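You operate a simulated robot arm through the tools that you are given. There is no shell and no other tool. Be economical: measure what you need, move in short steps, check, and stop when the job is done.

Carry out the task below with a simulated robot arm. There is one attempt and no reset: what you move stays moved.

Task
Zero dials P1 and Q1, then lower, clamp and zero the yellow dial.
Fine: clamp before you zero; leave the other stands alone.

It is judged by the outcome, as a careful person would: the job done as asked, and still so three seconds after it is handed in. It fails if anything else is knocked over, pushed out of place, dropped, spilled or broken.

Robot
A 7-joint arm with a two-finger parallel gripper on a trunk, on a base that drives. Base frame: it is fixed to the floor where the robot stands at the start and does not move with it; the origin is under the middle of the robot, x ahead of it, y to its left, z up. Lengths are in cm, angles in degrees, forces in N, time in s.
With the tool pointing down near the work surface it reaches from about 10 to 68 cm from the robot's upright axis, wherever it stands. Its first joint turns from -166.0 to 166.0 degrees. Places, roughly: bezel of the yellow dial [150, 10, 110]; black knob of the yellow stand [160, 30, 100]; dial P1 [50, 10, 110]; dial Q1 [90, 10, 110]; yellow handle [160, 30, 100]. Payload 1.57 kg.
The TCP is the grasp point between the finger pads, 3 cm short of the fingertips. In the tool frame z runs along the fingers and y along their closing line. Largest opening 11 cm; finger width 2.4, thickness 1.2; the body of the gripper, 4.8 by 11.2 cm, starts 7.8 cm behind the TCP.
Orientation is that of the tool frame in the base frame, as [roll, pitch, yaw] about the fixed x, y, z axes, in that order (R = Rz(yaw) Ry(pitch) Rx(roll)). With the fingers straight down and closing along the base's y, the tool's x points along the base's -x, its y along +y and its z along -z.

Tools
- The arm moves only by the tool apply_moves. Its argument "plan" is a list of rows, each an object (a shift or turn left out is 0, a gripper value left out holds the last) with "jaw": the finger opening in cm, from 0 to 11; "travel": the shift along the base's x, y, z in units of 25 mm (1.0 is 25 mm), a list of three; "rot": the turn, a rotation vector about the base's x, y, z in units of 8 degrees (1.0 is 8 degrees), a list of three. In form: [{"jaw": jaw, "travel": [tx, ty, tz], "rot": [ax, ay, az]}, ...]. A call has 1 to 20 rows; each row shifts and turns the commanded pose from where the row before left it. A call with a number of a shift or a turn outside -1 to 1 is refused whole. Each row takes 0.2 s and may step no farther than 5 cm and 8.6 degrees from the row before; otherwise, or with a gripper value out of range, the whole call is refused. Where a pose cannot be reached the arm comes as near as it can. A force on the tool above 40 N (or 10 N above the force at the start of the call, whichever is more), or a blocked arm, ends the call early, and 0.2 s more pass. The fingers move at their own pace (about 4.5 cm/s each) and stop on an object; they squeeze with about 40 N. The grip force told is the motor's: it shows also when the fingers shut on nothing. Time passes only in rows, and 0.2 s behind the last, so rows that do not move let the fingers close. The reply holds the time, the measured pose of the TCP, the force on the tool along the base axes, the opening and the grip force, in the units named above and with some noise, with the torque about the TCP (base axes, N m) and any sound that the robot's microphone picked up.
- Cameras (640 x 400 px; columns grow to the right, rows downward): "scene" is now at [2.76, 13.91, 155.17]; the picture's right is [-0.19, -0.98, 0.00], its down [-0.57, 0.11, -0.82] and it looks along [0.80, -0.15, -0.58] (base axes); focal length 247 px, centre (320, 200). "wrist" rides on the gripper at [7, 1.6, -14.1] in the tool frame; the picture's right is [-0.23, 0.97, 0.00], its down [-0.86, -0.20, -0.48] and it looks along [-0.47, -0.11, 0.88] (tool axes); focal length 222 px, centre (320, 200). There is no depth. A picture from a camera that has moved, and an enlarged one, comes with that camera's place and axes in the base frame and with its lens.
- grab_frame(camera): a new picture of that camera. The clock stands still meanwhile.
- lift_body(by): slides the trunk up (or, below 0, down) by that many cm; the arm and the scene camera ride with it, the base frame stays. It gives what a move gives, with no picture.
- base_move(legs): drives the robot by 1 to 6 legs, each [ahead, turn to the left] in cm and degrees, along the robot's own axes; the way and the turn of a leg run together, so that a leg with both is an arc; at most 150 cm and 180 degrees a leg. The arm and the cameras ride along, it lands a little off, and it stops where it bumps. It gives what a move gives.
- head_to(pan, tilt): turns the head with the scene camera to pan (to the left, within 155 degrees either way) and tilt (down, from -29 to 69), counted from straight ahead of the robot. It gives what a move gives.
- zoom(camera, box): a new picture of the part [left, top, right, bottom] of that camera's present view, enlarged. The clock stands still meanwhile.
- job_done(): hands the job in; it is judged then, once.

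Work in short steps. Places have to be worked out from the pictures, the camera data and where the tool is seen: move nearer, look again, correct. Check each grasp and each placing, and mend what went wrong. You have 120 turns and 90 pictures in all, those below and enlarged ones among them. Open the gripper and draw the arm clear of the work before you hand the job in, unless the task says otherwise; then end with one line.

The tools are called by a JSON object that holds its "api" and its "payload". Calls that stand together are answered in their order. apply_moves: Moves the arm, as the interface text tells. Its arguments: {"type":"object","properties":{"plan":{"type":"array","items":{"type":"object","properties":{"jaw":{"type":"number"},"travel":{"type":"array","items":{"type":"number"}},"rot":{"type":"array","items":{"type":"number"}}}}}},"required":["plan"]} The other tools are called the same way: lift_body (by) slides the trunk up or down; base_move (legs) drives the base; head_to (pan, tilt) turns the head that bears the scene camera; grab_frame (camera) takes a picture; zoom (camera, box) takes an enlarged picture of a part of a camera's view; job_done () hands the job in.

At the start:

```text
t: 0.0
tool_pos: [40.65, 3.21, 126.74]
orientation: [-180.0, 0.0, -180.0]
contact_force: [1.3, -0.7, 0.6]
ft_torque: [-0.01, -0.02, -0.01]
gripper_width: 11.0
finger_force: 0.0
trunk travel left (down, up): [-47.5, 11.5]
robot x, y, heading: [0.21, 0.16, -0.1]
head pan, tilt: [-10.7, 35.2]
```

scene: 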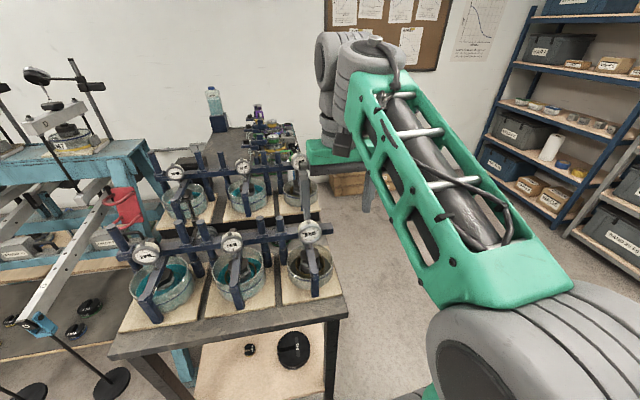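
wrist: 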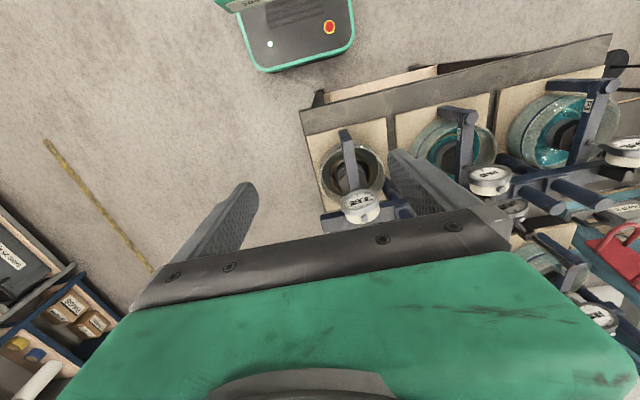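

I begin by looking closely at the stands in the scene camera.

{"api": "zoom", "payload": {"camera": "scene", "box": [110, 200, 350, 350]}}

{"api": "zoom", "payload": {"camera": "scene", "box": [150, 80, 340, 200]}}

```text
2.67 times, centred on (230, 275) of scene
camera zoom: at [2.76, 13.91, 155.17], right [-0.19, -0.98, 0.0], down [-0.57, 0.11, -0.82], along [0.8, -0.15, -0.58], focal length 660 px, centre (560, 0)
```

zoom: 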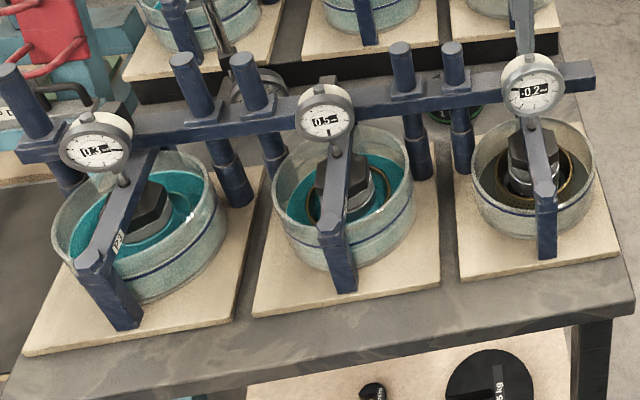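

```text
3.33 times, centred on (245, 140) of scene
camera zoom: at [2.76, 13.91, 155.17], right [-0.19, -0.98, 0.0], down [-0.57, 0.11, -0.82], along [0.8, -0.15, -0.58], focal length 825 px, centre (570, 400)
```

zoom: 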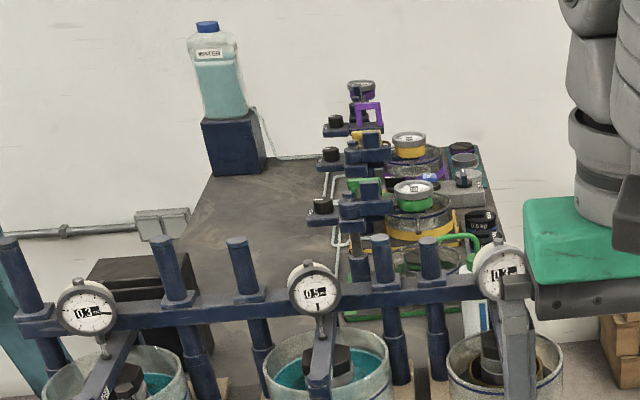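

The rightmost front dial is near [51, 7.5], likely P1, with Q1 behind it near [94, 6]. I check the dial labels and the wall notes for how the dials work.

{"api": "zoom", "payload": {"camera": "scene", "box": [280, 205, 340, 245]}}

{"api": "zoom", "payload": {"camera": "scene", "box": [320, 0, 500, 80]}}

{"api": "zoom", "payload": {"camera": "wrist", "box": [300, 110, 540, 260]}}

{"api": "zoom", "payload": {"camera": "scene", "box": [230, 95, 310, 165]}}

```text
10.00 times, centred on (310, 225) of scene
camera zoom: at [2.76, 13.91, 155.17], right [-0.19, -0.98, 0.0], down [-0.57, 0.11, -0.82], along [0.8, -0.15, -0.58], focal length 2474 px, centre (420, -50)
```

zoom: 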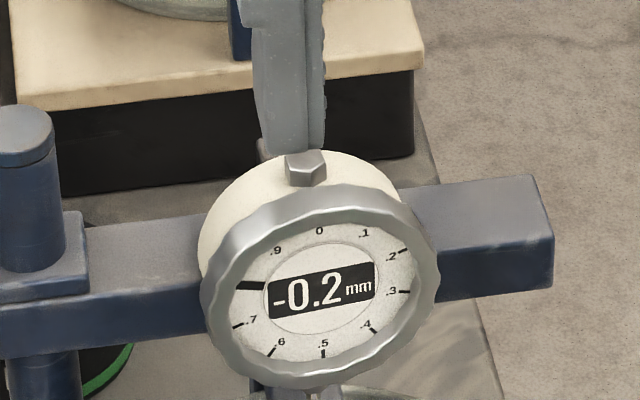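

```text
3.56 times, centred on (410, 40) of scene
camera zoom: at [2.76, 13.91, 155.17], right [-0.19, -0.98, 0.0], down [-0.57, 0.11, -0.82], along [0.8, -0.15, -0.58], focal length 880 px, centre (0, 769)
```

zoom: 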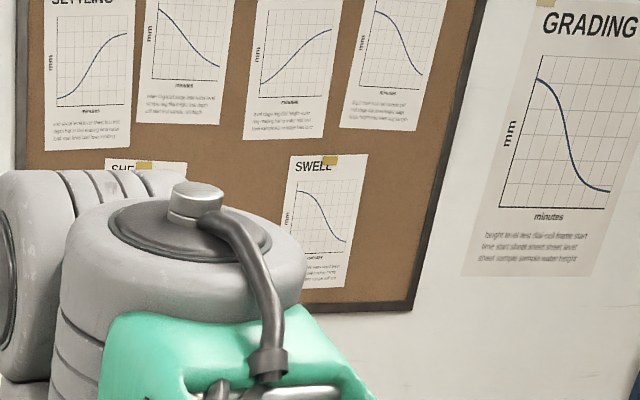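

```text
2.67 times, centred on (420, 185) of wrist
camera zoom: at [33.78, 4.64, 141.05], right [0.23, 0.97, 0.0], down [0.86, -0.2, 0.48], along [0.47, -0.11, -0.88], focal length 592 px, centre (53, 240)
```

zoom: 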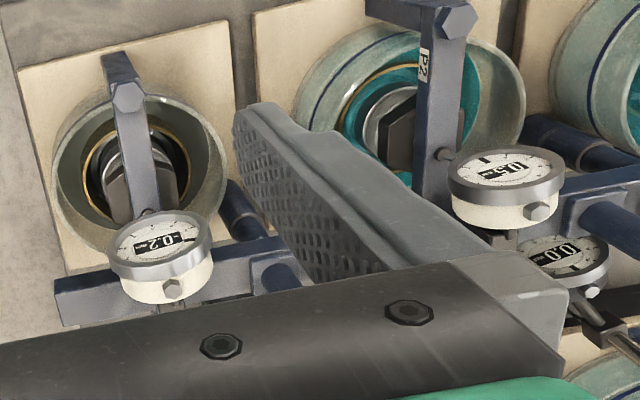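

```text
5.71 times, centred on (270, 130) of scene
camera zoom: at [2.76, 13.91, 155.17], right [-0.19, -0.98, 0.0], down [-0.57, 0.11, -0.82], along [0.8, -0.15, -0.58], focal length 1414 px, centre (606, 600)
```

zoom: 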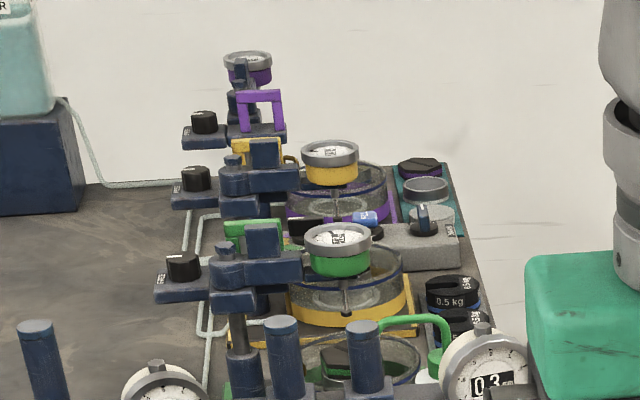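

The dials are bezel-type: each face looks toward −x, with a 6.4 cm bezel and a needle. P1 reads −0.2. I back the base off a bit and turn the tool to point forward.

{"api": "base_move", "payload": {"legs": [[-18, 0]]}}

{"api": "apply_moves", "payload": {"plan": [{"rot": [0, -1, 0]}, {"rot": [0, -1, 0]}, {"rot": [0, -1, 0]}, {"rot": [0, -1, 0]}, {"rot": [0, -1, 0]}, {"rot": [0, -1, 0]}, {"rot": [0, -1, 0]}, {"rot": [0, -1, 0]}, {"rot": [0, -1, 0]}, {"rot": [0, -1, 0]}, {"rot": [0, -1, 0]}, {"rot": [0, -0.25, 0]}]}}

{"api": "grab_frame", "payload": {"camera": "wrist"}}

{"api": "grab_frame", "payload": {"camera": "scene"}}

```text
t: 1.5
tool_pos: [22.96, 3.17, 126.8]
orientation: [-180.0, 0.0, 180.0]
contact_force: [0.0, -0.3, 0.4]
ft_torque: [0.0, -0.03, -0.02]
gripper_width: 11.0
finger_force: 0.0
trunk travel left (down, up): [-47.5, 11.5]
robot x, y, heading: [-17.39, 0.18, -0.2]
head pan, tilt: [-10.7, 35.2]
```

```text
t: 2.8
tool_pos: [27.51, 4.3, 118.14]
orientation: [177.7, 23.2, -178.9]
contact_force: [-2.4, -0.4, -0.1]
ft_torque: [0.01, -0.14, 0.02]
gripper_width: 11.03
finger_force: 0.1
out of reach, approached as far as the arm can: row 2, 3, 6
trunk travel left (down, up): [-47.5, 11.5]
robot x, y, heading: [-17.75, 0.51, -0.3]
head pan, tilt: [-10.7, 35.2]
stopped in row 6: the arm was blocked; the commanded pose is now the measured one
```

```text
81 pictures are left
camera wrist: at [15.66, 4.82, 128.52], right [0.17, 0.98, 0.13], down [0.61, -0.21, 0.77], along [0.78, -0.06, -0.63], focal length 222 px, centre (320, 200)
```

wrist: 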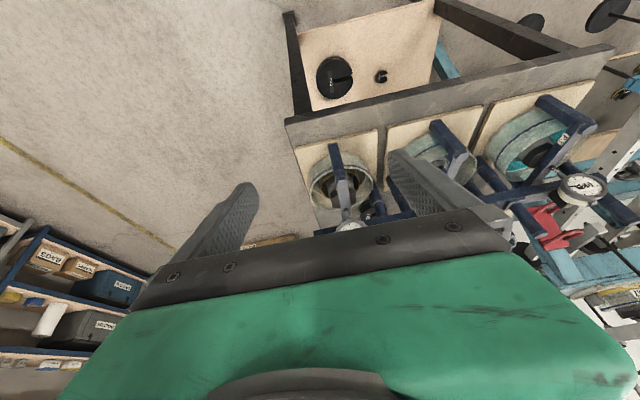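

```text
80 pictures are left
camera scene: at [-15.27, 13.94, 153.96], right [-0.19, -0.98, 0.0], down [-0.56, 0.11, -0.82], along [0.8, -0.15, -0.57], focal length 247 px, centre (320, 200)
```

scene: 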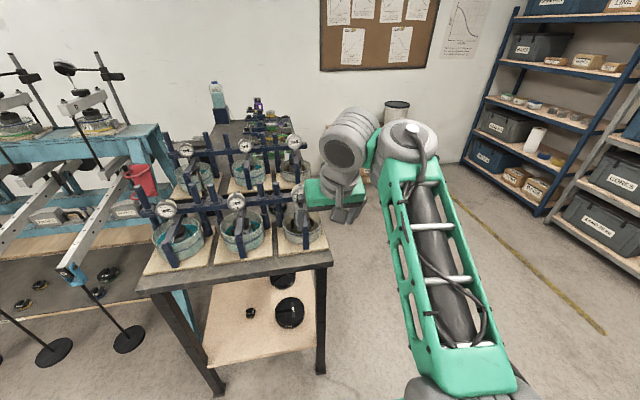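

The arm blocked partway, probably at a joint limit because the shoulder is high. I raise the tool, lower the trunk to bring the shoulder nearer tool height, then finish the turn.

{"api": "apply_moves", "payload": {"plan": [{"travel": [0, 0, 1]}, {"travel": [0, 0, 1]}, {"travel": [0, 0, 1]}, {"travel": [0, 0, 1]}, {"travel": [0, 0, 1]}, {"travel": [0, 0, 1]}, {"travel": [0, 0, 1]}, {"travel": [0, 0, 1]}, {"travel": [0, 0, 1]}, {"travel": [0, 0, 1]}]}}

{"api": "lift_body", "payload": {"by": -20}}

{"api": "apply_moves", "payload": {"plan": [{"rot": [0, -1, 0]}, {"rot": [0, -1, 0]}, {"rot": [0, -1, 0]}, {"rot": [0, -1, 0]}, {"rot": [0, -1, 0]}, {"rot": [0, -1, 0]}, {"rot": [0, -1, 0]}, {"rot": [0, -0.36, 0]}]}}

{"api": "grab_frame", "payload": {"camera": "wrist"}}

{"api": "grab_frame", "payload": {"camera": "scene"}}

```text
t: 5.0
tool_pos: [29.62, 3.83, 138.97]
orientation: [177.4, 22.4, -179.0]
contact_force: [0.0, -0.2, -0.4]
ft_torque: [-0.02, 0.02, 0.0]
gripper_width: 11.02
finger_force: 0.0
out of reach, approached as far as the arm can: row 5, 6, 7, 8
trunk travel left (down, up): [-47.5, 11.5]
robot x, y, heading: [-17.43, -0.05, -0.2]
head pan, tilt: [-10.7, 35.2]
```

```text
t: 7.2
tool_pos: [29.68, 3.75, 119.06]
orientation: [177.5, 22.4, -179.0]
contact_force: [0.2, 0.0, 0.4]
ft_torque: [-0.02, 0.01, -0.03]
gripper_width: 11.0
finger_force: 0.1
trunk travel left (down, up): [-27.5, 31.5]
robot x, y, heading: [-17.37, -0.17, 0.0]
head pan, tilt: [-10.7, 35.2]
```

```text
t: 8.8
tool_pos: [34.93, 4.79, 110.48]
orientation: [-174.9, 65.6, -172.4]
contact_force: [-0.2, -0.2, 0.7]
ft_torque: [0.05, 0.0, 0.0]
gripper_width: 11.01
finger_force: 0.1
trunk travel left (down, up): [-27.5, 31.5]
robot x, y, heading: [-17.42, -0.21, -0.0]
head pan, tilt: [-10.7, 35.2]
stopped in row 8: the arm was blocked; the commanded pose is now the measured one
```

```text
79 pictures are left
camera wrist: at [19.22, 5.28, 110.04], right [0.04, 0.98, 0.17], down [-0.08, -0.17, 0.98], along [1.0, -0.05, 0.07], focal length 222 px, centre (320, 200)
```

wrist: 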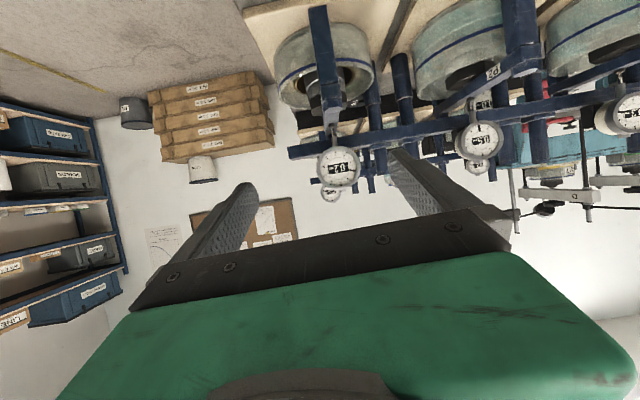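

```text
78 pictures are left
camera scene: at [-14.85, 13.9, 135.46], right [-0.19, -0.98, 0.0], down [-0.57, 0.11, -0.82], along [0.8, -0.15, -0.58], focal length 247 px, centre (320, 200)
```

scene: 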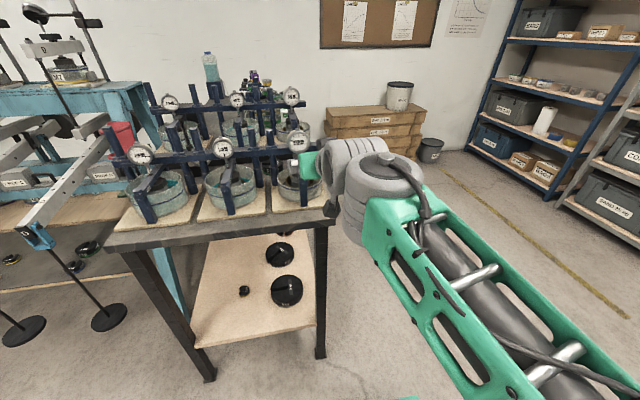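

Now nearly forward. P1's dial centre works out at about [53.5, 7, 108]. I zoom to see what surrounds the bezel.

{"api": "zoom", "payload": {"camera": "wrist", "box": [270, 80, 430, 210]}}

{"api": "zoom", "payload": {"camera": "scene", "box": [90, 80, 340, 230]}}

```text
3.08 times, centred on (350, 145) of wrist
camera zoom: at [19.22, 5.28, 110.04], right [0.04, 0.98, 0.17], down [-0.08, -0.17, 0.98], along [1.0, -0.05, 0.07], focal length 684 px, centre (228, 369)
```

zoom: 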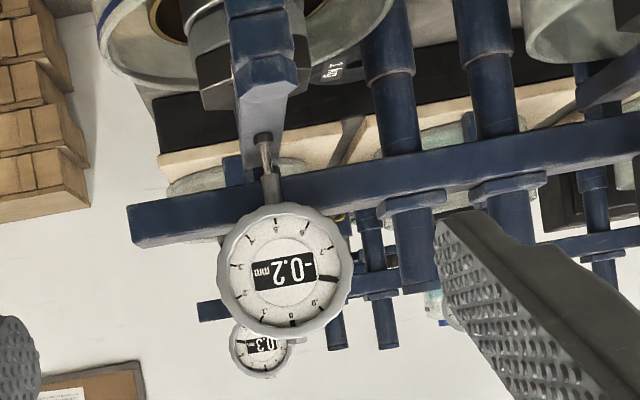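

```text
2.56 times, centred on (215, 155) of scene
camera zoom: at [-14.85, 13.9, 135.46], right [-0.19, -0.98, 0.0], down [-0.57, 0.11, -0.82], along [0.8, -0.15, -0.58], focal length 633 px, centre (589, 315)
```

zoom: 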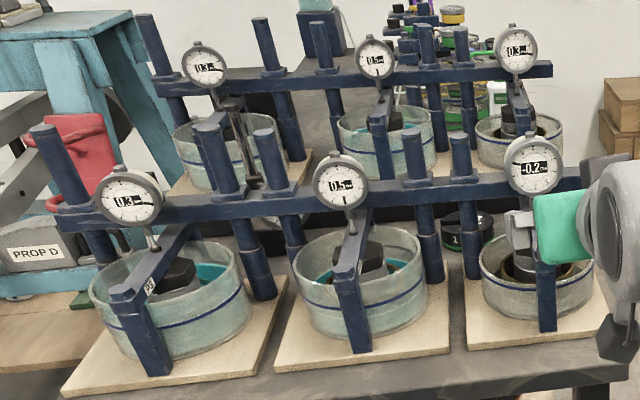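

P1 face is clear and the beam sits about 6 cm below its centre. I raise the tool, drop the trunk further, and finish levelling the tool.

{"api": "apply_moves", "payload": {"plan": [{"travel": [0.6, 0, 1]}, {"travel": [0.6, 0, 1]}, {"travel": [0, 0, 1]}, {"travel": [0, 0, 1]}, {"travel": [0, 0, 1]}, {"travel": [0, 0, 1]}]}}

{"api": "lift_body", "payload": {"by": -15}}

{"api": "apply_moves", "payload": {"plan": [{"rot": [0, -1, 0]}, {"rot": [0, -1, -0.25]}, {"rot": [0, -1, 0]}]}}

```text
t: 10.2
tool_pos: [37.85, 4.77, 125.57]
orientation: [-174.9, 65.9, -172.3]
contact_force: [-0.2, 0.3, -0.3]
ft_torque: [0.01, 0.03, 0.0]
gripper_width: 10.99
finger_force: 0.0
trunk travel left (down, up): [-27.5, 31.5]
robot x, y, heading: [-17.56, -0.16, -0.1]
head pan, tilt: [-10.7, 35.2]
```

```text
t: 11.9
tool_pos: [37.83, 4.77, 110.6]
orientation: [-175.0, 66.0, -172.4]
contact_force: [-0.6, 0.4, -0.1]
ft_torque: [0.0, 0.01, 0.02]
gripper_width: 11.01
finger_force: 0.0
trunk travel left (down, up): [-12.5, 46.5]
robot x, y, heading: [-17.55, -0.02, 0.2]
head pan, tilt: [-10.7, 35.2]
```

```text
t: 12.7
tool_pos: [37.84, 4.71, 110.53]
orientation: [-86.8, 87.3, -86.8]
contact_force: [0.3, 0.7, 0.1]
ft_torque: [0.0, 0.02, 0.0]
gripper_width: 11.01
finger_force: 0.1
trunk travel left (down, up): [-12.5, 46.5]
robot x, y, heading: [-17.71, -0.09, -0.5]
head pan, tilt: [-10.7, 35.2]
```

The tool is level. I tilt it +36° about x so the 72° counter-clockwise turn stays symmetric, align with the dial at a standoff, and look.

{"api": "apply_moves", "payload": {"plan": [{"rot": [1, 0, 0], "travel": [0.2, 0.46, -0.5]}, {"rot": [1, 0, 0], "travel": [0.2, 0.45, -0.5]}, {"rot": [1, 0, 0], "travel": [0.2, 0, 0]}, {"rot": [1, 0, 0], "travel": [0.2, 0, 0]}, {"rot": [0.5, 0, 0], "travel": [0.2, 0, 0]}]}}

{"api": "grab_frame", "payload": {"camera": "wrist"}}

{"api": "grab_frame", "payload": {"camera": "scene"}}

```text
t: 13.9
tool_pos: [40.37, 6.96, 108.07]
orientation: [89.9, 56.6, 89.9]
contact_force: [-0.3, 0.7, -1.0]
ft_torque: [-0.02, -0.02, -0.04]
gripper_width: 11.0
finger_force: 0.0
trunk travel left (down, up): [-12.5, 46.5]
robot x, y, heading: [-17.68, -0.09, -0.3]
head pan, tilt: [-10.7, 35.2]
```

```text
75 pictures are left
camera wrist: at [26.28, 11.97, 103.2], right [0.0, 0.69, 0.73], down [-0.48, -0.64, 0.6], along [0.88, -0.35, 0.33], focal length 222 px, centre (320, 200)
```

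wrist: 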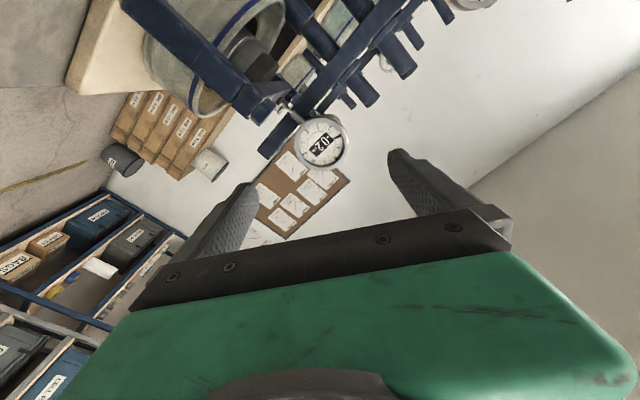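

```text
74 pictures are left
camera scene: at [-14.82, 13.92, 120.17], right [-0.19, -0.98, 0.0], down [-0.57, 0.11, -0.82], along [0.8, -0.15, -0.58], focal length 247 px, centre (320, 200)
```

scene: 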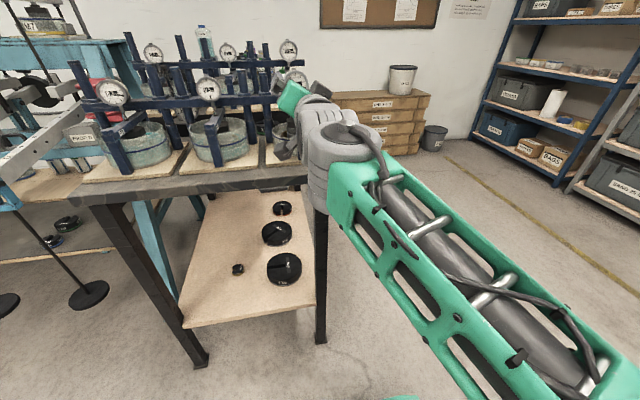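

Triangulating gives the dial centre at about [54.3, 7.1, 108.1]. I advance to just short of it and check.

{"api": "apply_moves", "payload": {"plan": [{"travel": [1, 0, 0]}, {"travel": [1, 0, 0]}, {"travel": [1, 0, 0]}, {"travel": [0.8, 0, 0]}]}}

{"api": "zoom", "payload": {"camera": "wrist", "box": [180, 40, 520, 260]}}

{"api": "zoom", "payload": {"camera": "scene", "box": [190, 30, 350, 150]}}

```text
t: 14.9
tool_pos: [49.86, 6.85, 108.13]
orientation: [89.9, 56.6, 89.9]
contact_force: [-0.2, 0.6, -0.2]
ft_torque: [-0.01, 0.02, 0.01]
gripper_width: 11.03
finger_force: 0.1
trunk travel left (down, up): [-12.5, 46.5]
robot x, y, heading: [-17.66, 0.05, -0.1]
head pan, tilt: [-10.7, 35.2]
```

```text
1.82 times, centred on (350, 150) of wrist
camera zoom: at [35.87, 12.0, 103.32], right [0.0, 0.69, 0.72], down [-0.48, -0.64, 0.6], along [0.88, -0.35, 0.33], focal length 404 px, centre (266, 291)
```

zoom: 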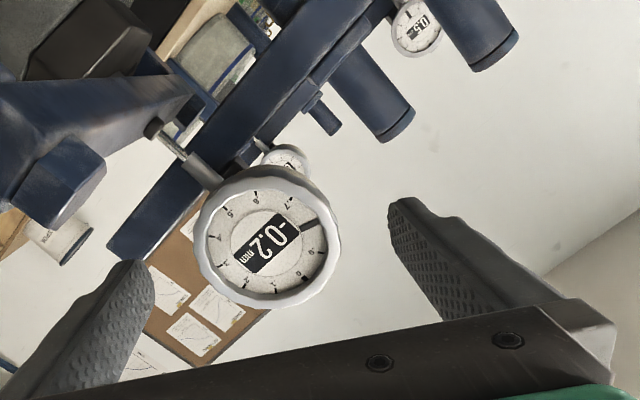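

```text
3.33 times, centred on (270, 90) of scene
camera zoom: at [-14.83, 13.92, 120.17], right [-0.19, -0.98, 0.0], down [-0.57, 0.11, -0.82], along [0.8, -0.15, -0.58], focal length 825 px, centre (487, 567)
```

zoom: 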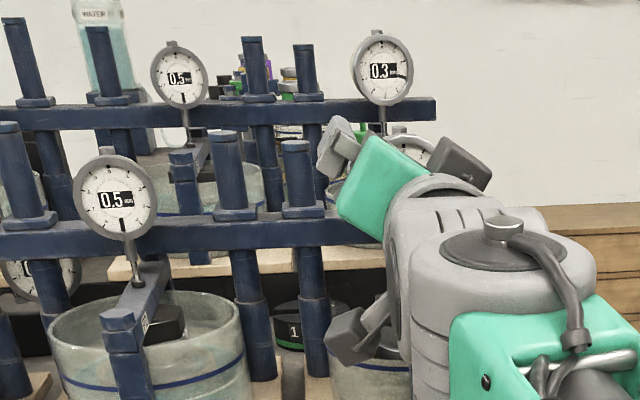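

The dial face is at about x = 53.7, y = 7.1, z = 108.1. I advance so the fingertips overlap the bezel only, then close.

{"api": "apply_moves", "payload": {"plan": [{"travel": [0.74, 0.1, 0]}, {"travel": [0, 0, 0]}]}}

{"api": "zoom", "payload": {"camera": "wrist", "box": [180, 40, 520, 260]}}

{"api": "apply_moves", "payload": {"plan": [{"jaw": 6}, {"jaw": 6}, {"jaw": 6}, {"jaw": 6}]}}

{"api": "zoom", "payload": {"camera": "wrist", "box": [180, 40, 520, 260]}}

```text
t: 15.5
tool_pos: [51.79, 7.27, 108.19]
orientation: [90.0, 56.7, 89.9]
contact_force: [-0.8, -0.2, 0.2]
ft_torque: [0.02, 0.01, -0.03]
gripper_width: 10.97
finger_force: 0.0
trunk travel left (down, up): [-12.5, 46.5]
robot x, y, heading: [-17.61, -0.01, -0.1]
head pan, tilt: [-10.7, 35.2]
```

```text
1.82 times, centred on (350, 150) of wrist
camera zoom: at [37.67, 12.19, 103.32], right [0.0, 0.69, 0.72], down [-0.48, -0.64, 0.6], along [0.88, -0.35, 0.33], focal length 404 px, centre (266, 291)
```

zoom: 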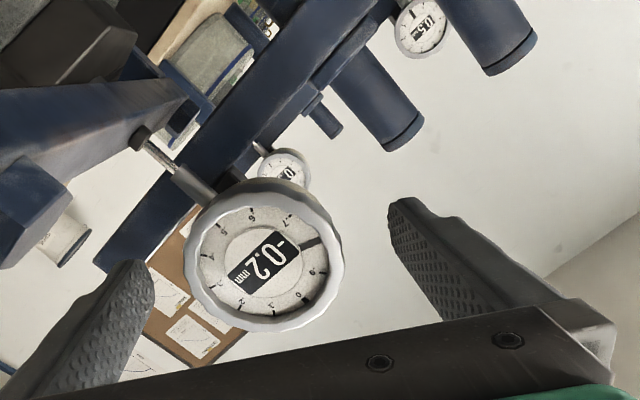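

```text
t: 16.5
tool_pos: [51.65, 7.15, 108.04]
orientation: [90.1, 56.6, 89.8]
contact_force: [-1.0, -2.1, -2.1]
ft_torque: [-0.04, -0.1, -0.17]
gripper_width: 6.62
finger_force: 26.1
trunk travel left (down, up): [-12.5, 46.5]
robot x, y, heading: [-17.53, 0.03, -0.3]
head pan, tilt: [-10.7, 35.2]
```

```text
1.82 times, centred on (350, 150) of wrist
camera zoom: at [37.66, 12.15, 103.3], right [0.0, 0.69, 0.72], down [-0.48, -0.64, 0.61], along [0.88, -0.35, 0.33], focal length 404 px, centre (266, 291)
```

zoom: 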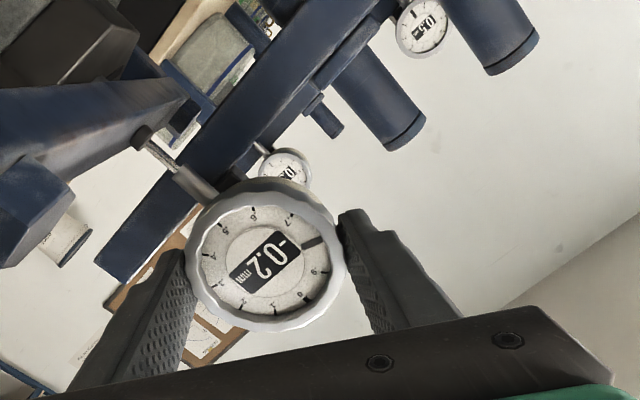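

The bezel is gripped at 6.6 cm with little side force. I turn 16° about −x as a test of direction.

{"api": "apply_moves", "payload": {"plan": [{"rot": [-0.5, 0, 0]}, {"rot": [-0.5, 0, 0]}, {"rot": [-0.5, 0, 0]}, {"rot": [-0.5, 0, 0]}]}}

{"api": "zoom", "payload": {"camera": "wrist", "box": [180, 40, 520, 260]}}

```text
t: 17.5
tool_pos: [51.68, 7.25, 108.25]
orientation: [89.8, 72.7, 89.7]
contact_force: [5.8, -4.5, 1.5]
ft_torque: [0.13, -1.2, -0.1]
gripper_width: 6.6
finger_force: 44.5
trunk travel left (down, up): [-12.5, 46.5]
robot x, y, heading: [-17.65, 0.06, -0.2]
head pan, tilt: [-10.7, 35.2]
```

```text
1.82 times, centred on (350, 150) of wrist
camera zoom: at [37.67, 10.61, 102.04], right [0.0, 0.86, 0.51], down [-0.48, -0.44, 0.76], along [0.88, -0.24, 0.41], focal length 404 px, centre (266, 291)
```

zoom: 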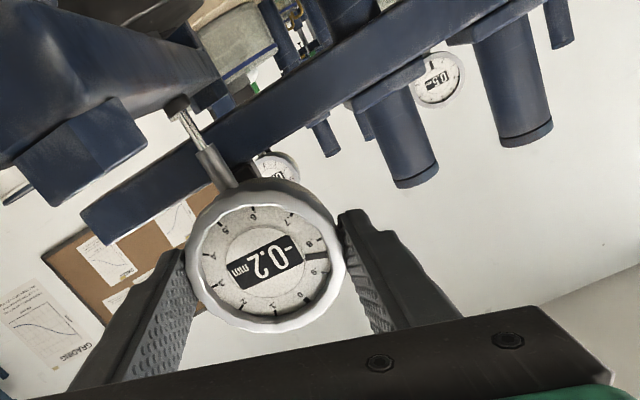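

The scale follows and the direction is right. I continue about 52° more, then read closely.

{"api": "apply_moves", "payload": {"plan": [{"rot": [-0.6, 0, 0]}, {"rot": [-0.6, 0, 0]}, {"rot": [-0.6, 0, 0]}, {"rot": [-0.6, 0, 0]}, {"rot": [-0.6, 0, 0]}, {"rot": [-0.6, 0, 0]}, {"rot": [-0.6, 0, 0]}, {"rot": [-0.6, 0, 0]}, {"rot": [-0.6, 0, 0]}, {"rot": [-0.6, 0, 0]}, {"rot": [-0.6, 0, 0]}]}}

{"api": "zoom", "payload": {"camera": "wrist", "box": [270, 120, 390, 230]}}

```text
t: 19.9
tool_pos: [51.56, 7.08, 108.19]
orientation: [-89.9, 54.6, -89.8]
contact_force: [0.6, -5.7, 3.4]
ft_torque: [0.08, -0.9, 0.35]
gripper_width: 6.57
finger_force: 45.0
trunk travel left (down, up): [-12.5, 46.5]
robot x, y, heading: [-17.77, 0.24, -0.1]
head pan, tilt: [-10.7, 35.2]
```

```text
3.64 times, centred on (330, 175) of wrist
camera zoom: at [37.59, 4.28, 101.56], right [0.0, 0.92, -0.38], down [-0.48, 0.33, 0.81], along [0.88, 0.18, 0.44], focal length 808 px, centre (284, 291)
```

zoom: 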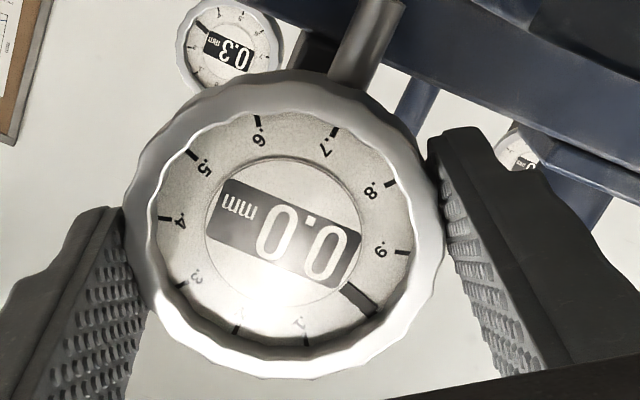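

It reads 0.0, with the needle perhaps 3° short of the 0 tick. I turn 3° more, release, and check.

{"api": "apply_moves", "payload": {"plan": [{"rot": [-0.4, 0, 0]}, {}, {"jaw": 11}, {"jaw": 11}, {"jaw": 11}]}}

{"api": "zoom", "payload": {"camera": "wrist", "box": [270, 120, 390, 230]}}

```text
t: 21.1
tool_pos: [51.63, 7.3, 108.06]
orientation: [-90.0, 51.3, -90.0]
contact_force: [0.4, 0.0, -0.5]
ft_torque: [-0.01, 0.01, -0.03]
gripper_width: 10.98
finger_force: 0.0
trunk travel left (down, up): [-12.5, 46.5]
robot x, y, heading: [-17.69, -0.07, -0.0]
head pan, tilt: [-10.7, 35.2]
```

```text
3.64 times, centred on (330, 175) of wrist
camera zoom: at [37.64, 3.99, 101.67], right [0.0, 0.9, -0.43], down [-0.48, 0.38, 0.79], along [0.88, 0.21, 0.43], focal length 808 px, centre (284, 291)
```

zoom: 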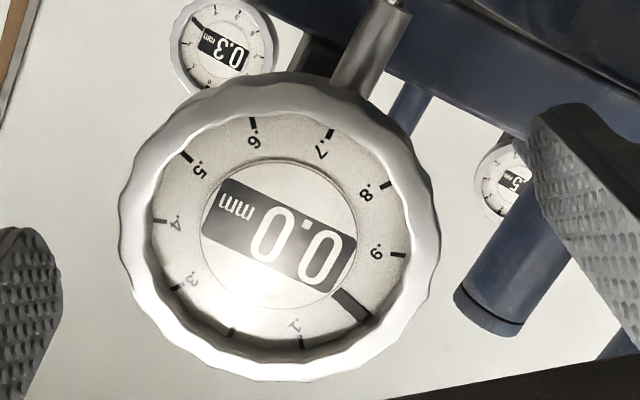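

P1 now reads 0.0 with the needle on the 0 tick. I back out and drive around the right side toward Q1, which I judge to be at about [89, 6, 112.5].

{"api": "apply_moves", "payload": {"plan": [{"travel": [-1, 0, 0]}, {"travel": [-1, 0, 0]}, {"travel": [-1, 0, 0]}, {"travel": [-1, 0, 0]}, {"travel": [-1, 0, 0.5]}, {"travel": [-1, 0, 0.5]}]}}

{"api": "base_move", "payload": {"legs": [[-20, 0], [0, -42], [60, 0]]}}

{"api": "head_to", "payload": {"pan": 45, "tilt": 35}}

{"api": "grab_frame", "payload": {"camera": "scene"}}

```text
t: 22.5
tool_pos: [36.58, 7.18, 110.25]
orientation: [-90.0, 51.3, -90.0]
contact_force: [0.6, 0.1, -0.1]
ft_torque: [-0.01, -0.03, 0.0]
gripper_width: 11.01
finger_force: 0.1
trunk travel left (down, up): [-12.5, 46.5]
robot x, y, heading: [-17.27, -0.13, -0.1]
head pan, tilt: [-10.7, 35.2]
```

```text
t: 29.1
tool_pos: [50.73, -71.82, 110.35]
orientation: [-89.9, 51.3, -132.8]
contact_force: [-0.6, 0.0, -0.2]
ft_torque: [-0.04, 0.02, -0.03]
gripper_width: 10.98
finger_force: 0.0
trunk travel left (down, up): [-12.5, 46.5]
robot x, y, heading: [6.13, -40.67, -43.0]
head pan, tilt: [-10.7, 35.2]
```

```text
t: 30.3
tool_pos: [50.71, -71.71, 110.39]
orientation: [-89.9, 51.3, -132.6]
contact_force: [-0.2, 0.2, 0.1]
ft_torque: [0.0, 0.01, -0.02]
gripper_width: 10.99
finger_force: 0.0
trunk travel left (down, up): [-12.5, 46.5]
robot x, y, heading: [5.69, -40.36, -43.1]
head pan, tilt: [45.0, 35.0]
```

```text
66 pictures are left
camera scene: at [21.09, -24.57, 120.2], right [0.04, -1.0, 0.0], down [-0.57, -0.02, -0.82], along [0.82, 0.03, -0.57], focal length 247 px, centre (320, 200)
```

scene: 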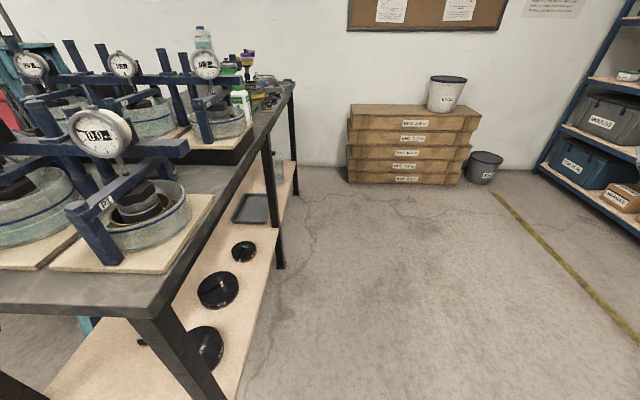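

P1 tag confirmed, reading 0.0. Q1 refines to about [90, 6.4, 112.5]. I turn back to heading 0 and drive forward alongside the table.

{"api": "base_move", "payload": {"legs": [[0, 43], [27, 0]]}}

{"api": "head_to", "payload": {"pan": 35, "tilt": 25}}

{"api": "grab_frame", "payload": {"camera": "scene"}}

```text
t: 34.2
tool_pos: [86.78, -32.39, 110.35]
orientation: [-89.9, 51.2, -89.3]
contact_force: [-0.5, 0.4, 0.5]
ft_torque: [0.0, 0.01, 0.03]
gripper_width: 11.0
finger_force: 0.0
trunk travel left (down, up): [-12.5, 46.5]
robot x, y, heading: [32.3, -40.09, 0.4]
head pan, tilt: [45.0, 35.0]
```

```text
t: 34.9
tool_pos: [86.86, -32.48, 110.34]
orientation: [-89.8, 51.2, -89.4]
contact_force: [-0.6, 0.7, 0.3]
ft_torque: [-0.06, -0.02, 0.0]
gripper_width: 10.99
finger_force: 0.1
trunk travel left (down, up): [-12.5, 46.5]
robot x, y, heading: [32.75, -40.03, 0.3]
head pan, tilt: [35.0, 25.0]
```

```text
65 pictures are left
camera scene: at [34.34, -19.31, 121.77], right [0.58, -0.81, 0.0], down [-0.34, -0.25, -0.91], along [0.74, 0.53, -0.42], focal length 247 px, centre (320, 200)
```

scene: 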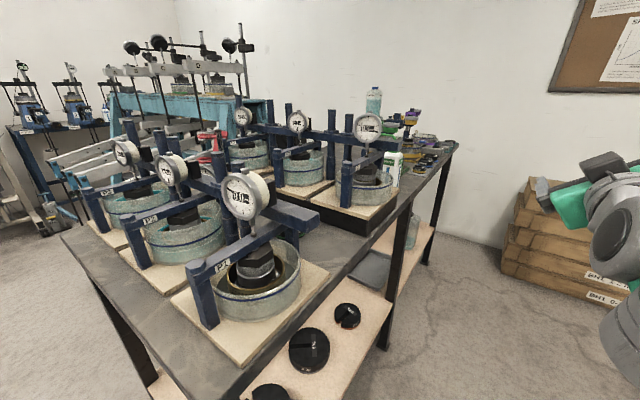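

Q1 refines to about [90, 6.8, 112.7]. I bring the tool left to a standoff in front of Q1, keeping 4–5 cm short of it in x.

{"api": "apply_moves", "payload": {"plan": [{"travel": [-1, 0, 1]}, {"travel": [-1, 1, 0.5]}, {"travel": [0, 1, 0]}, {"travel": [0, 1, 0]}, {"travel": [0, 1, 0]}, {"travel": [0, 1, 0]}, {"travel": [0, 1, 0]}, {"travel": [0, 1, 0]}, {"travel": [0, 1, 0]}, {"travel": [0, 1, 0]}]}}

{"api": "grab_frame", "payload": {"camera": "scene"}}

{"api": "grab_frame", "payload": {"camera": "wrist"}}

```text
t: 37.1
tool_pos: [81.85, -9.94, 114.22]
orientation: [-89.7, 51.4, -89.4]
contact_force: [-1.2, -0.6, 0.9]
ft_torque: [0.02, 0.04, 0.02]
gripper_width: 11.0
finger_force: 0.1
trunk travel left (down, up): [-12.5, 46.5]
robot x, y, heading: [32.81, -40.25, 0.4]
head pan, tilt: [35.0, 25.0]
```

```text
64 pictures are left
camera scene: at [34.34, -19.33, 121.78], right [0.58, -0.81, 0.0], down [-0.34, -0.24, -0.91], along [0.74, 0.53, -0.42], focal length 247 px, centre (320, 200)
```

scene: 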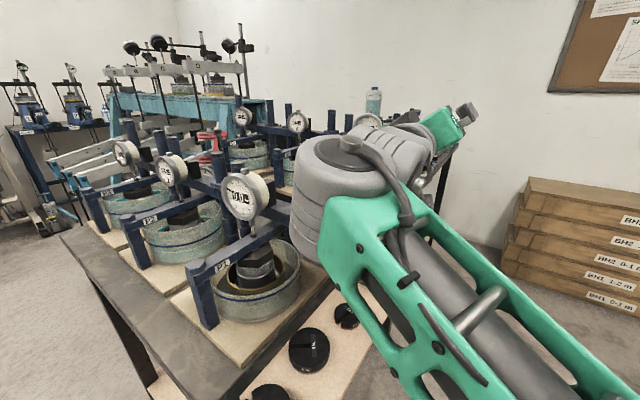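

```text
63 pictures are left
camera wrist: at [67.88, -13.28, 107.79], right [-0.01, 0.9, -0.43], down [-0.48, 0.37, 0.79], along [0.88, 0.21, 0.43], focal length 222 px, centre (320, 200)
```

wrist: 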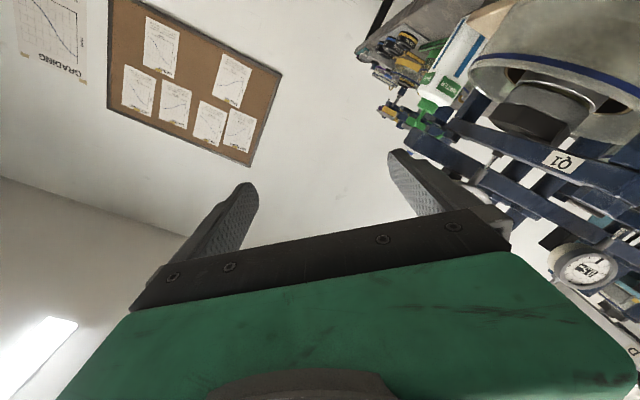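

Approaching Q1 horizontally would put the wrist into the P1 stand. Instead I will straddle Q1's bezel from above with the tool down and turn it by tilting the tool about x. I retreat right, undo the roll, raise the trunk and point the tool down.

{"api": "apply_moves", "payload": {"plan": [{"travel": [0, -1, 0]}, {"travel": [0, -1, 0]}, {"travel": [0, -1, 0]}, {"travel": [0, -1, 0]}, {"travel": [0, -1, 0]}, {"travel": [0, -1, 0], "rot": [1, 0, 0]}, {"travel": [0, -1, 0], "rot": [1, 0, 0]}, {"travel": [0, -1, 0], "rot": [1, 0, 0]}, {"rot": [1, 0, 0]}, {"rot": [0.83, 0, 0]}]}}

{"api": "lift_body", "payload": {"by": 25}}

{"api": "apply_moves", "payload": {"plan": [{"rot": [0, 1, 0]}, {"rot": [0, 1, 0]}, {"rot": [0, 1, 0]}, {"rot": [0, 1, 0]}, {"rot": [0, 1, 0]}, {"rot": [0, 1, 0]}, {"rot": [0, 1, 0]}, {"rot": [0, 1, 0]}, {"rot": [0, 1, 0]}, {"rot": [0, 1, 0]}, {"rot": [0, 1, 0]}, {"rot": [0, 0.25, 0]}]}}

{"api": "grab_frame", "payload": {"camera": "scene"}}

```text
t: 39.3
tool_pos: [81.73, -29.95, 114.08]
orientation: [11.2, 89.6, 11.5]
contact_force: [-0.2, 0.2, -0.1]
ft_torque: [-0.01, -0.01, 0.02]
gripper_width: 11.0
finger_force: 0.0
trunk travel left (down, up): [-12.5, 46.5]
robot x, y, heading: [33.13, -40.08, 0.5]
head pan, tilt: [35.0, 25.0]
```

```text
t: 41.9
tool_pos: [81.87, -29.77, 139.12]
orientation: [-5.5, 89.6, -5.3]
contact_force: [0.7, -0.2, -0.8]
ft_torque: [-0.02, -0.02, 0.0]
gripper_width: 11.02
finger_force: 0.1
trunk travel left (down, up): [-37.5, 21.5]
robot x, y, heading: [32.65, -39.74, 0.4]
head pan, tilt: [35.0, 25.0]
```

```text
t: 44.5
tool_pos: [83.24, -30.07, 134.56]
orientation: [171.9, 46.6, 176.9]
contact_force: [-0.7, 0.8, -0.1]
ft_torque: [0.0, -0.02, -0.03]
gripper_width: 11.01
finger_force: 0.1
out of reach, approached as far as the arm can: row 5, 6, 7, 8, 9, 10, 11, 12
trunk travel left (down, up): [-37.5, 21.5]
robot x, y, heading: [32.81, -40.29, 0.3]
head pan, tilt: [35.0, 25.0]
```

```text
62 pictures are left
camera scene: at [34.31, -19.31, 146.78], right [0.58, -0.81, 0.0], down [-0.34, -0.24, -0.91], along [0.74, 0.53, -0.42], focal length 247 px, centre (320, 200)
```

scene: 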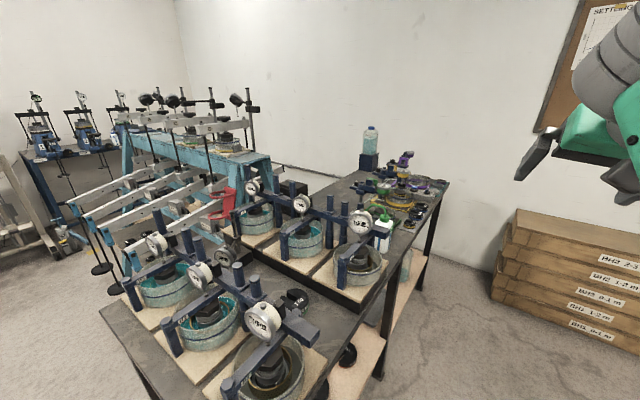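

The tool-down pose is out of reach that high and far out. I bring it closer and lower, clear of the table on the right.

{"api": "apply_moves", "payload": {"plan": [{"travel": [-1, 0, -0.5]}, {"travel": [-1, 0, -0.5]}, {"travel": [-1, 0, -0.5]}, {"travel": [-1, 0, -0.5]}, {"travel": [-1, 0, -0.5]}, {"travel": [0, 0, 0]}, {"travel": [0, 0, 0]}, {"travel": [0, 0, 0]}]}}

```text
t: 46.3
tool_pos: [70.77, -30.0, 128.28]
orientation: [171.9, 46.5, 177.0]
contact_force: [0.6, 0.5, -0.3]
ft_torque: [0.02, 0.0, -0.02]
gripper_width: 11.0
finger_force: 0.1
trunk travel left (down, up): [-37.5, 21.5]
robot x, y, heading: [33.21, -40.13, 0.4]
head pan, tilt: [35.0, 25.0]
```

The orientation command was reset to measured, so about 46° of pitch remains. I continue the turn.

{"api": "apply_moves", "payload": {"plan": [{"rot": [0, 1, 0]}, {"rot": [0, 1, 0]}, {"rot": [0, 1, 0]}, {"rot": [0, 1, 0]}, {"rot": [0, 1, 0]}, {"rot": [0, 0.8, 0]}]}}

```text
t: 47.7
tool_pos: [72.87, -28.4, 122.63]
orientation: [170.5, 17.2, 177.8]
contact_force: [-0.1, 0.2, 0.3]
ft_torque: [-0.03, 0.02, -0.02]
gripper_width: 10.99
finger_force: 0.0
out of reach, approached as far as the arm can: row 1, 2, 3, 4, 5, 6
trunk travel left (down, up): [-37.5, 21.5]
robot x, y, heading: [32.98, -40.05, 0.4]
head pan, tilt: [35.0, 25.0]
```

The height limit is set by the trunk, so I raise it, lower the tool relative to it, and finish the turn.

{"api": "lift_body", "payload": {"by": 18}}

{"api": "apply_moves", "payload": {"plan": [{"travel": [0, 0, -1]}, {"travel": [0, 0, -1]}, {"travel": [0, 0, -1]}, {"travel": [0, 0, -1]}, {"rot": [0, 1, 0]}, {"rot": [0, 1, 0]}, {"rot": [1, 0, 0]}, {}]}}

```text
t: 49.7
tool_pos: [72.92, -28.25, 140.54]
orientation: [170.6, 17.3, 178.0]
contact_force: [-0.1, -0.3, -0.8]
ft_torque: [-0.02, -0.01, 0.02]
gripper_width: 11.01
finger_force: 0.1
trunk travel left (down, up): [-55.5, 3.5]
robot x, y, heading: [32.82, -40.0, 0.2]
head pan, tilt: [35.0, 25.0]
```

```text
t: 51.5
tool_pos: [73.11, -28.38, 131.73]
orientation: [163.1, 1.0, 177.8]
contact_force: [0.1, 0.9, -0.7]
ft_torque: [-0.02, 0.01, 0.0]
gripper_width: 11.0
finger_force: 0.1
out of reach, approached as far as the arm can: row 2
trunk travel left (down, up): [-55.5, 3.5]
robot x, y, heading: [32.8, -40.29, 0.3]
head pan, tilt: [35.0, 25.0]
```

I undo the wrong-way roll and drive 18 cm farther ahead so Q1 is within tool-down reach.

{"api": "apply_moves", "payload": {"plan": [{"rot": [-1, 0, 0]}, {"rot": [-1, 0, 0]}, {"rot": [-0.1, 0, 0.25]}]}}

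{"api": "base_move", "payload": {"legs": [[22, 0]]}}

{"api": "head_to", "payload": {"pan": 45, "tilt": 35}}

{"api": "grab_frame", "payload": {"camera": "scene"}}

{"api": "grab_frame", "payload": {"camera": "wrist"}}

```text
t: 52.3
tool_pos: [73.1, -28.38, 131.7]
orientation: [179.9, 1.6, -179.7]
contact_force: [0.0, -0.3, -0.4]
ft_torque: [-0.03, -0.01, 0.01]
gripper_width: 10.99
finger_force: 0.0
trunk travel left (down, up): [-55.5, 3.5]
robot x, y, heading: [32.62, -40.16, 0.4]
head pan, tilt: [35.0, 25.0]
```

```text
t: 54.0
tool_pos: [95.22, -28.41, 131.68]
orientation: [179.9, 1.4, -180.0]
contact_force: [0.6, 0.2, 0.2]
ft_torque: [0.01, 0.01, -0.01]
gripper_width: 11.0
finger_force: 0.0
trunk travel left (down, up): [-55.5, 3.5]
robot x, y, heading: [55.09, -40.2, 0.1]
head pan, tilt: [35.0, 25.0]
```

```text
t: 54.7
tool_pos: [95.14, -28.45, 131.67]
orientation: [179.9, 1.6, -179.9]
contact_force: [0.0, 0.0, -0.4]
ft_torque: [-0.04, -0.03, 0.0]
gripper_width: 10.99
finger_force: 0.1
trunk travel left (down, up): [-55.5, 3.5]
robot x, y, heading: [54.83, -39.97, 0.3]
head pan, tilt: [45.0, 35.0]
```

```text
61 pictures are left
camera scene: at [55.09, -18.25, 163.2], right [0.71, -0.7, 0.0], down [-0.4, -0.41, -0.82], along [0.58, 0.58, -0.57], focal length 247 px, centre (320, 200)
```

scene: 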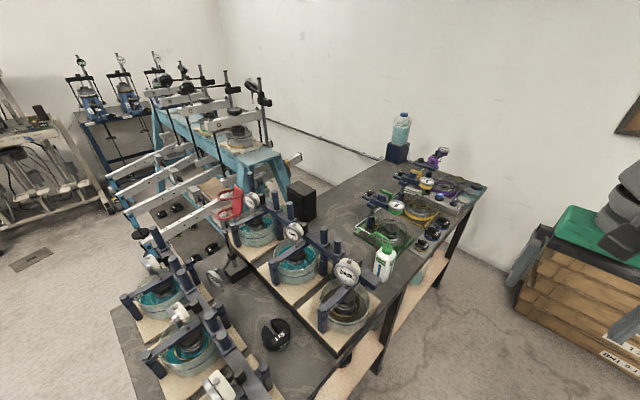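

```text
60 pictures are left
camera wrist: at [87.86, -26.95, 145.72], right [0.23, 0.97, 0.01], down [0.84, -0.2, 0.5], along [0.49, -0.11, -0.86], focal length 222 px, centre (320, 200)
```

wrist: 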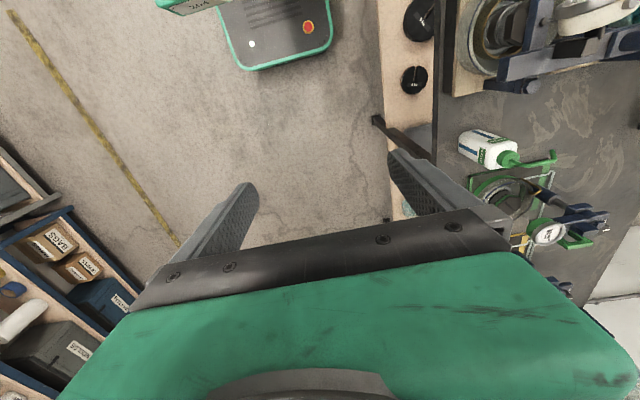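

Robot is at [55, −40] and Q1 re-estimates to about [89.5, 6.4, 112.7]. I bring the tool over, a little in front of Q1, and look down with the wrist camera.

{"api": "apply_moves", "payload": {"plan": [{"travel": [-1, 1, 0]}, {"travel": [-1, 1, 0]}, {"travel": [-1, 1, 0]}, {"travel": [-0.4, 1, 0]}, {"travel": [0, 1, 0]}, {"travel": [0, 1, 0]}, {"travel": [0, 1, 0]}, {"travel": [0, 1, 0]}, {"travel": [0, 1, 0]}, {"travel": [0, 1, 0]}, {"travel": [0, 1, 0]}, {"travel": [0, 1, 0]}, {"travel": [0, 1, 0]}, {"travel": [0, 1, 0]}]}}

{"api": "grab_frame", "payload": {"camera": "wrist"}}

{"api": "grab_frame", "payload": {"camera": "scene"}}

```text
t: 57.7
tool_pos: [86.61, 6.76, 131.65]
orientation: [-180.0, 1.5, -180.0]
contact_force: [-0.1, 0.1, -0.1]
ft_torque: [0.04, -0.01, -0.01]
gripper_width: 10.98
finger_force: 0.0
trunk travel left (down, up): [-55.5, 3.5]
robot x, y, heading: [54.77, -39.77, 0.2]
head pan, tilt: [45.0, 35.0]
```

```text
59 pictures are left
camera wrist: at [79.37, 8.2, 145.72], right [0.23, 0.97, 0.01], down [0.84, -0.2, 0.5], along [0.49, -0.11, -0.87], focal length 222 px, centre (320, 200)
```

wrist: 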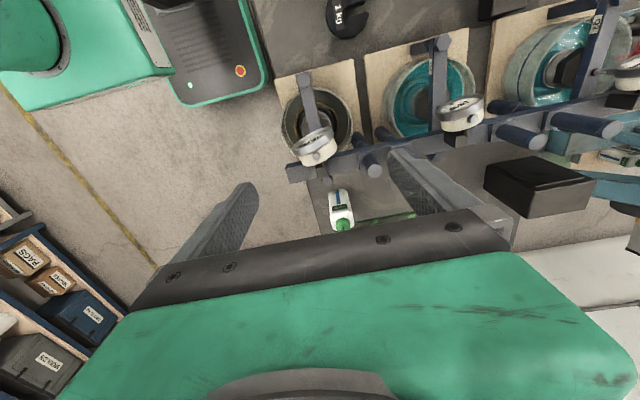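

```text
58 pictures are left
camera scene: at [55.11, -18.13, 163.18], right [0.71, -0.7, 0.0], down [-0.4, -0.41, -0.82], along [0.58, 0.58, -0.57], focal length 247 px, centre (320, 200)
```

scene: 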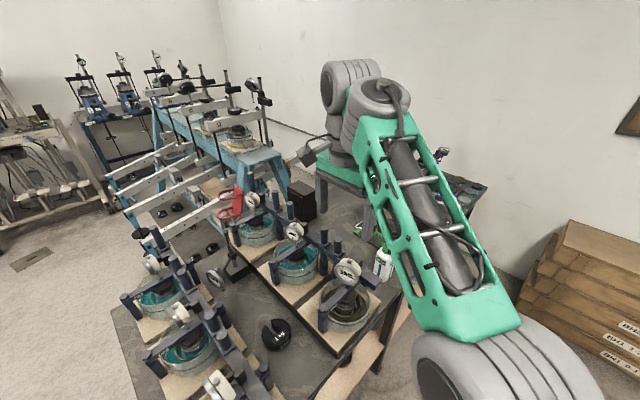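

I zoom on Q1 from above to fix the bezel's x and y.

{"api": "zoom", "payload": {"camera": "wrist", "box": [270, 100, 390, 190]}}

{"api": "zoom", "payload": {"camera": "scene", "box": [300, 240, 400, 310]}}

```text
4.44 times, centred on (330, 145) of wrist
camera zoom: at [79.37, 8.2, 145.72], right [0.23, 0.97, 0.01], down [0.84, -0.2, 0.5], along [0.49, -0.11, -0.87], focal length 987 px, centre (276, 444)
```

zoom: 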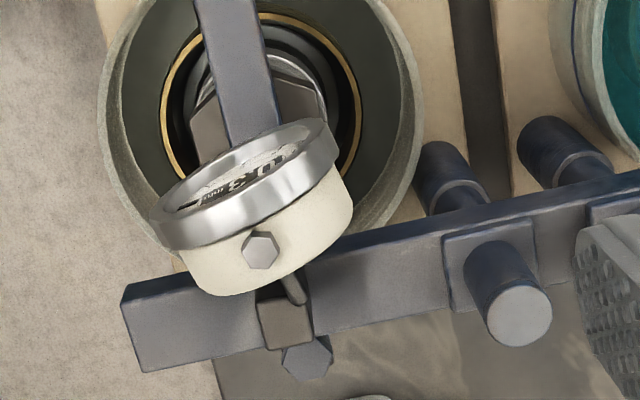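

```text
5.71 times, centred on (350, 275) of scene
camera zoom: at [55.11, -18.13, 163.18], right [0.71, -0.7, 0.0], down [-0.4, -0.41, -0.82], along [0.58, 0.58, -0.57], focal length 1414 px, centre (149, -229)
```

zoom: 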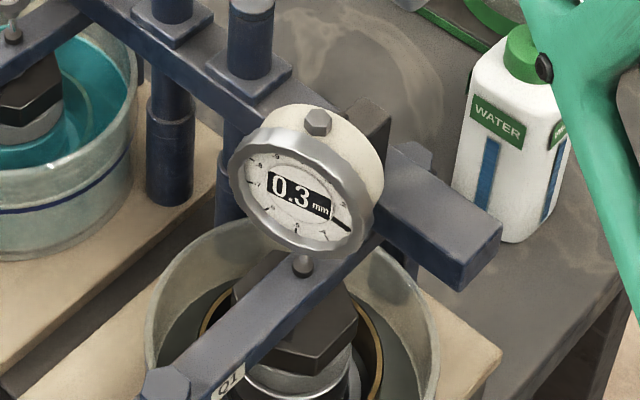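

Bezel centre is about [88, 5.6, 112.7], and it is wider than the body. I narrow the jaw to 9.5, descend to just above it and re-measure.

{"api": "apply_moves", "payload": {"plan": [{"travel": [0.36, -0.45, -1], "rot": [0, 0.19, 0], "jaw": 9.5}, {"travel": [0, 0, -1]}, {"travel": [0, 0, -1]}, {"travel": [0, 0, -1]}, {"travel": [0, 0, -0.3]}]}}

{"api": "zoom", "payload": {"camera": "wrist", "box": [200, 80, 480, 255]}}

{"api": "zoom", "payload": {"camera": "scene", "box": [290, 220, 410, 300]}}

```text
t: 58.9
tool_pos: [87.47, 5.55, 120.81]
orientation: [179.9, 0.2, -179.9]
contact_force: [0.4, 0.4, 0.1]
ft_torque: [0.03, 0.02, 0.0]
gripper_width: 9.49
finger_force: 0.1
trunk travel left (down, up): [-55.5, 3.5]
robot x, y, heading: [55.1, -39.88, 0.2]
head pan, tilt: [45.0, 35.0]
```

```text
2.29 times, centred on (340, 168) of wrist
camera zoom: at [80.66, 6.91, 135.06], right [0.23, 0.97, 0.0], down [0.85, -0.2, 0.48], along [0.47, -0.11, -0.88], focal length 508 px, centre (274, 274)
```

zoom: 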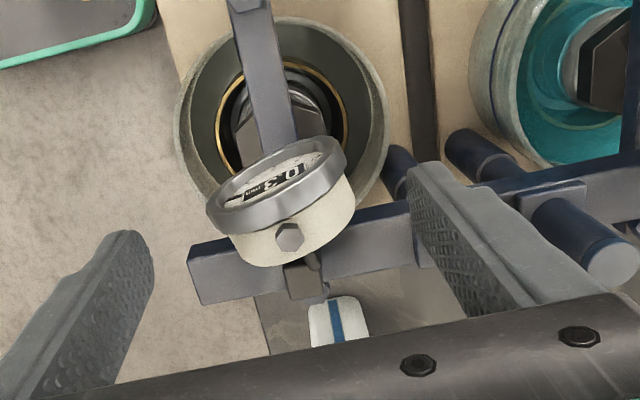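

```text
5.00 times, centred on (350, 260) of scene
camera zoom: at [55.08, -18.23, 163.2], right [0.71, -0.7, 0.0], down [-0.4, -0.41, -0.82], along [0.58, 0.58, -0.57], focal length 1237 px, centre (170, -100)
```

zoom: 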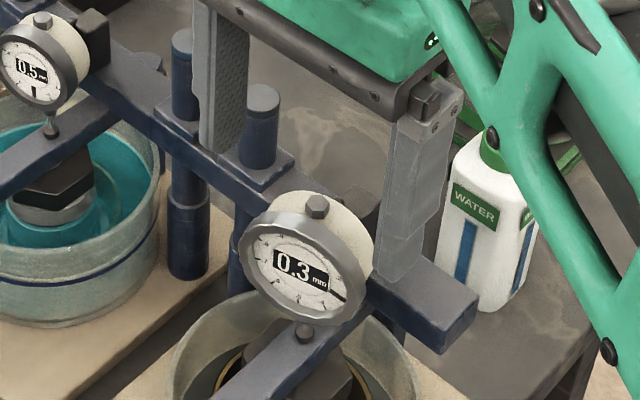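

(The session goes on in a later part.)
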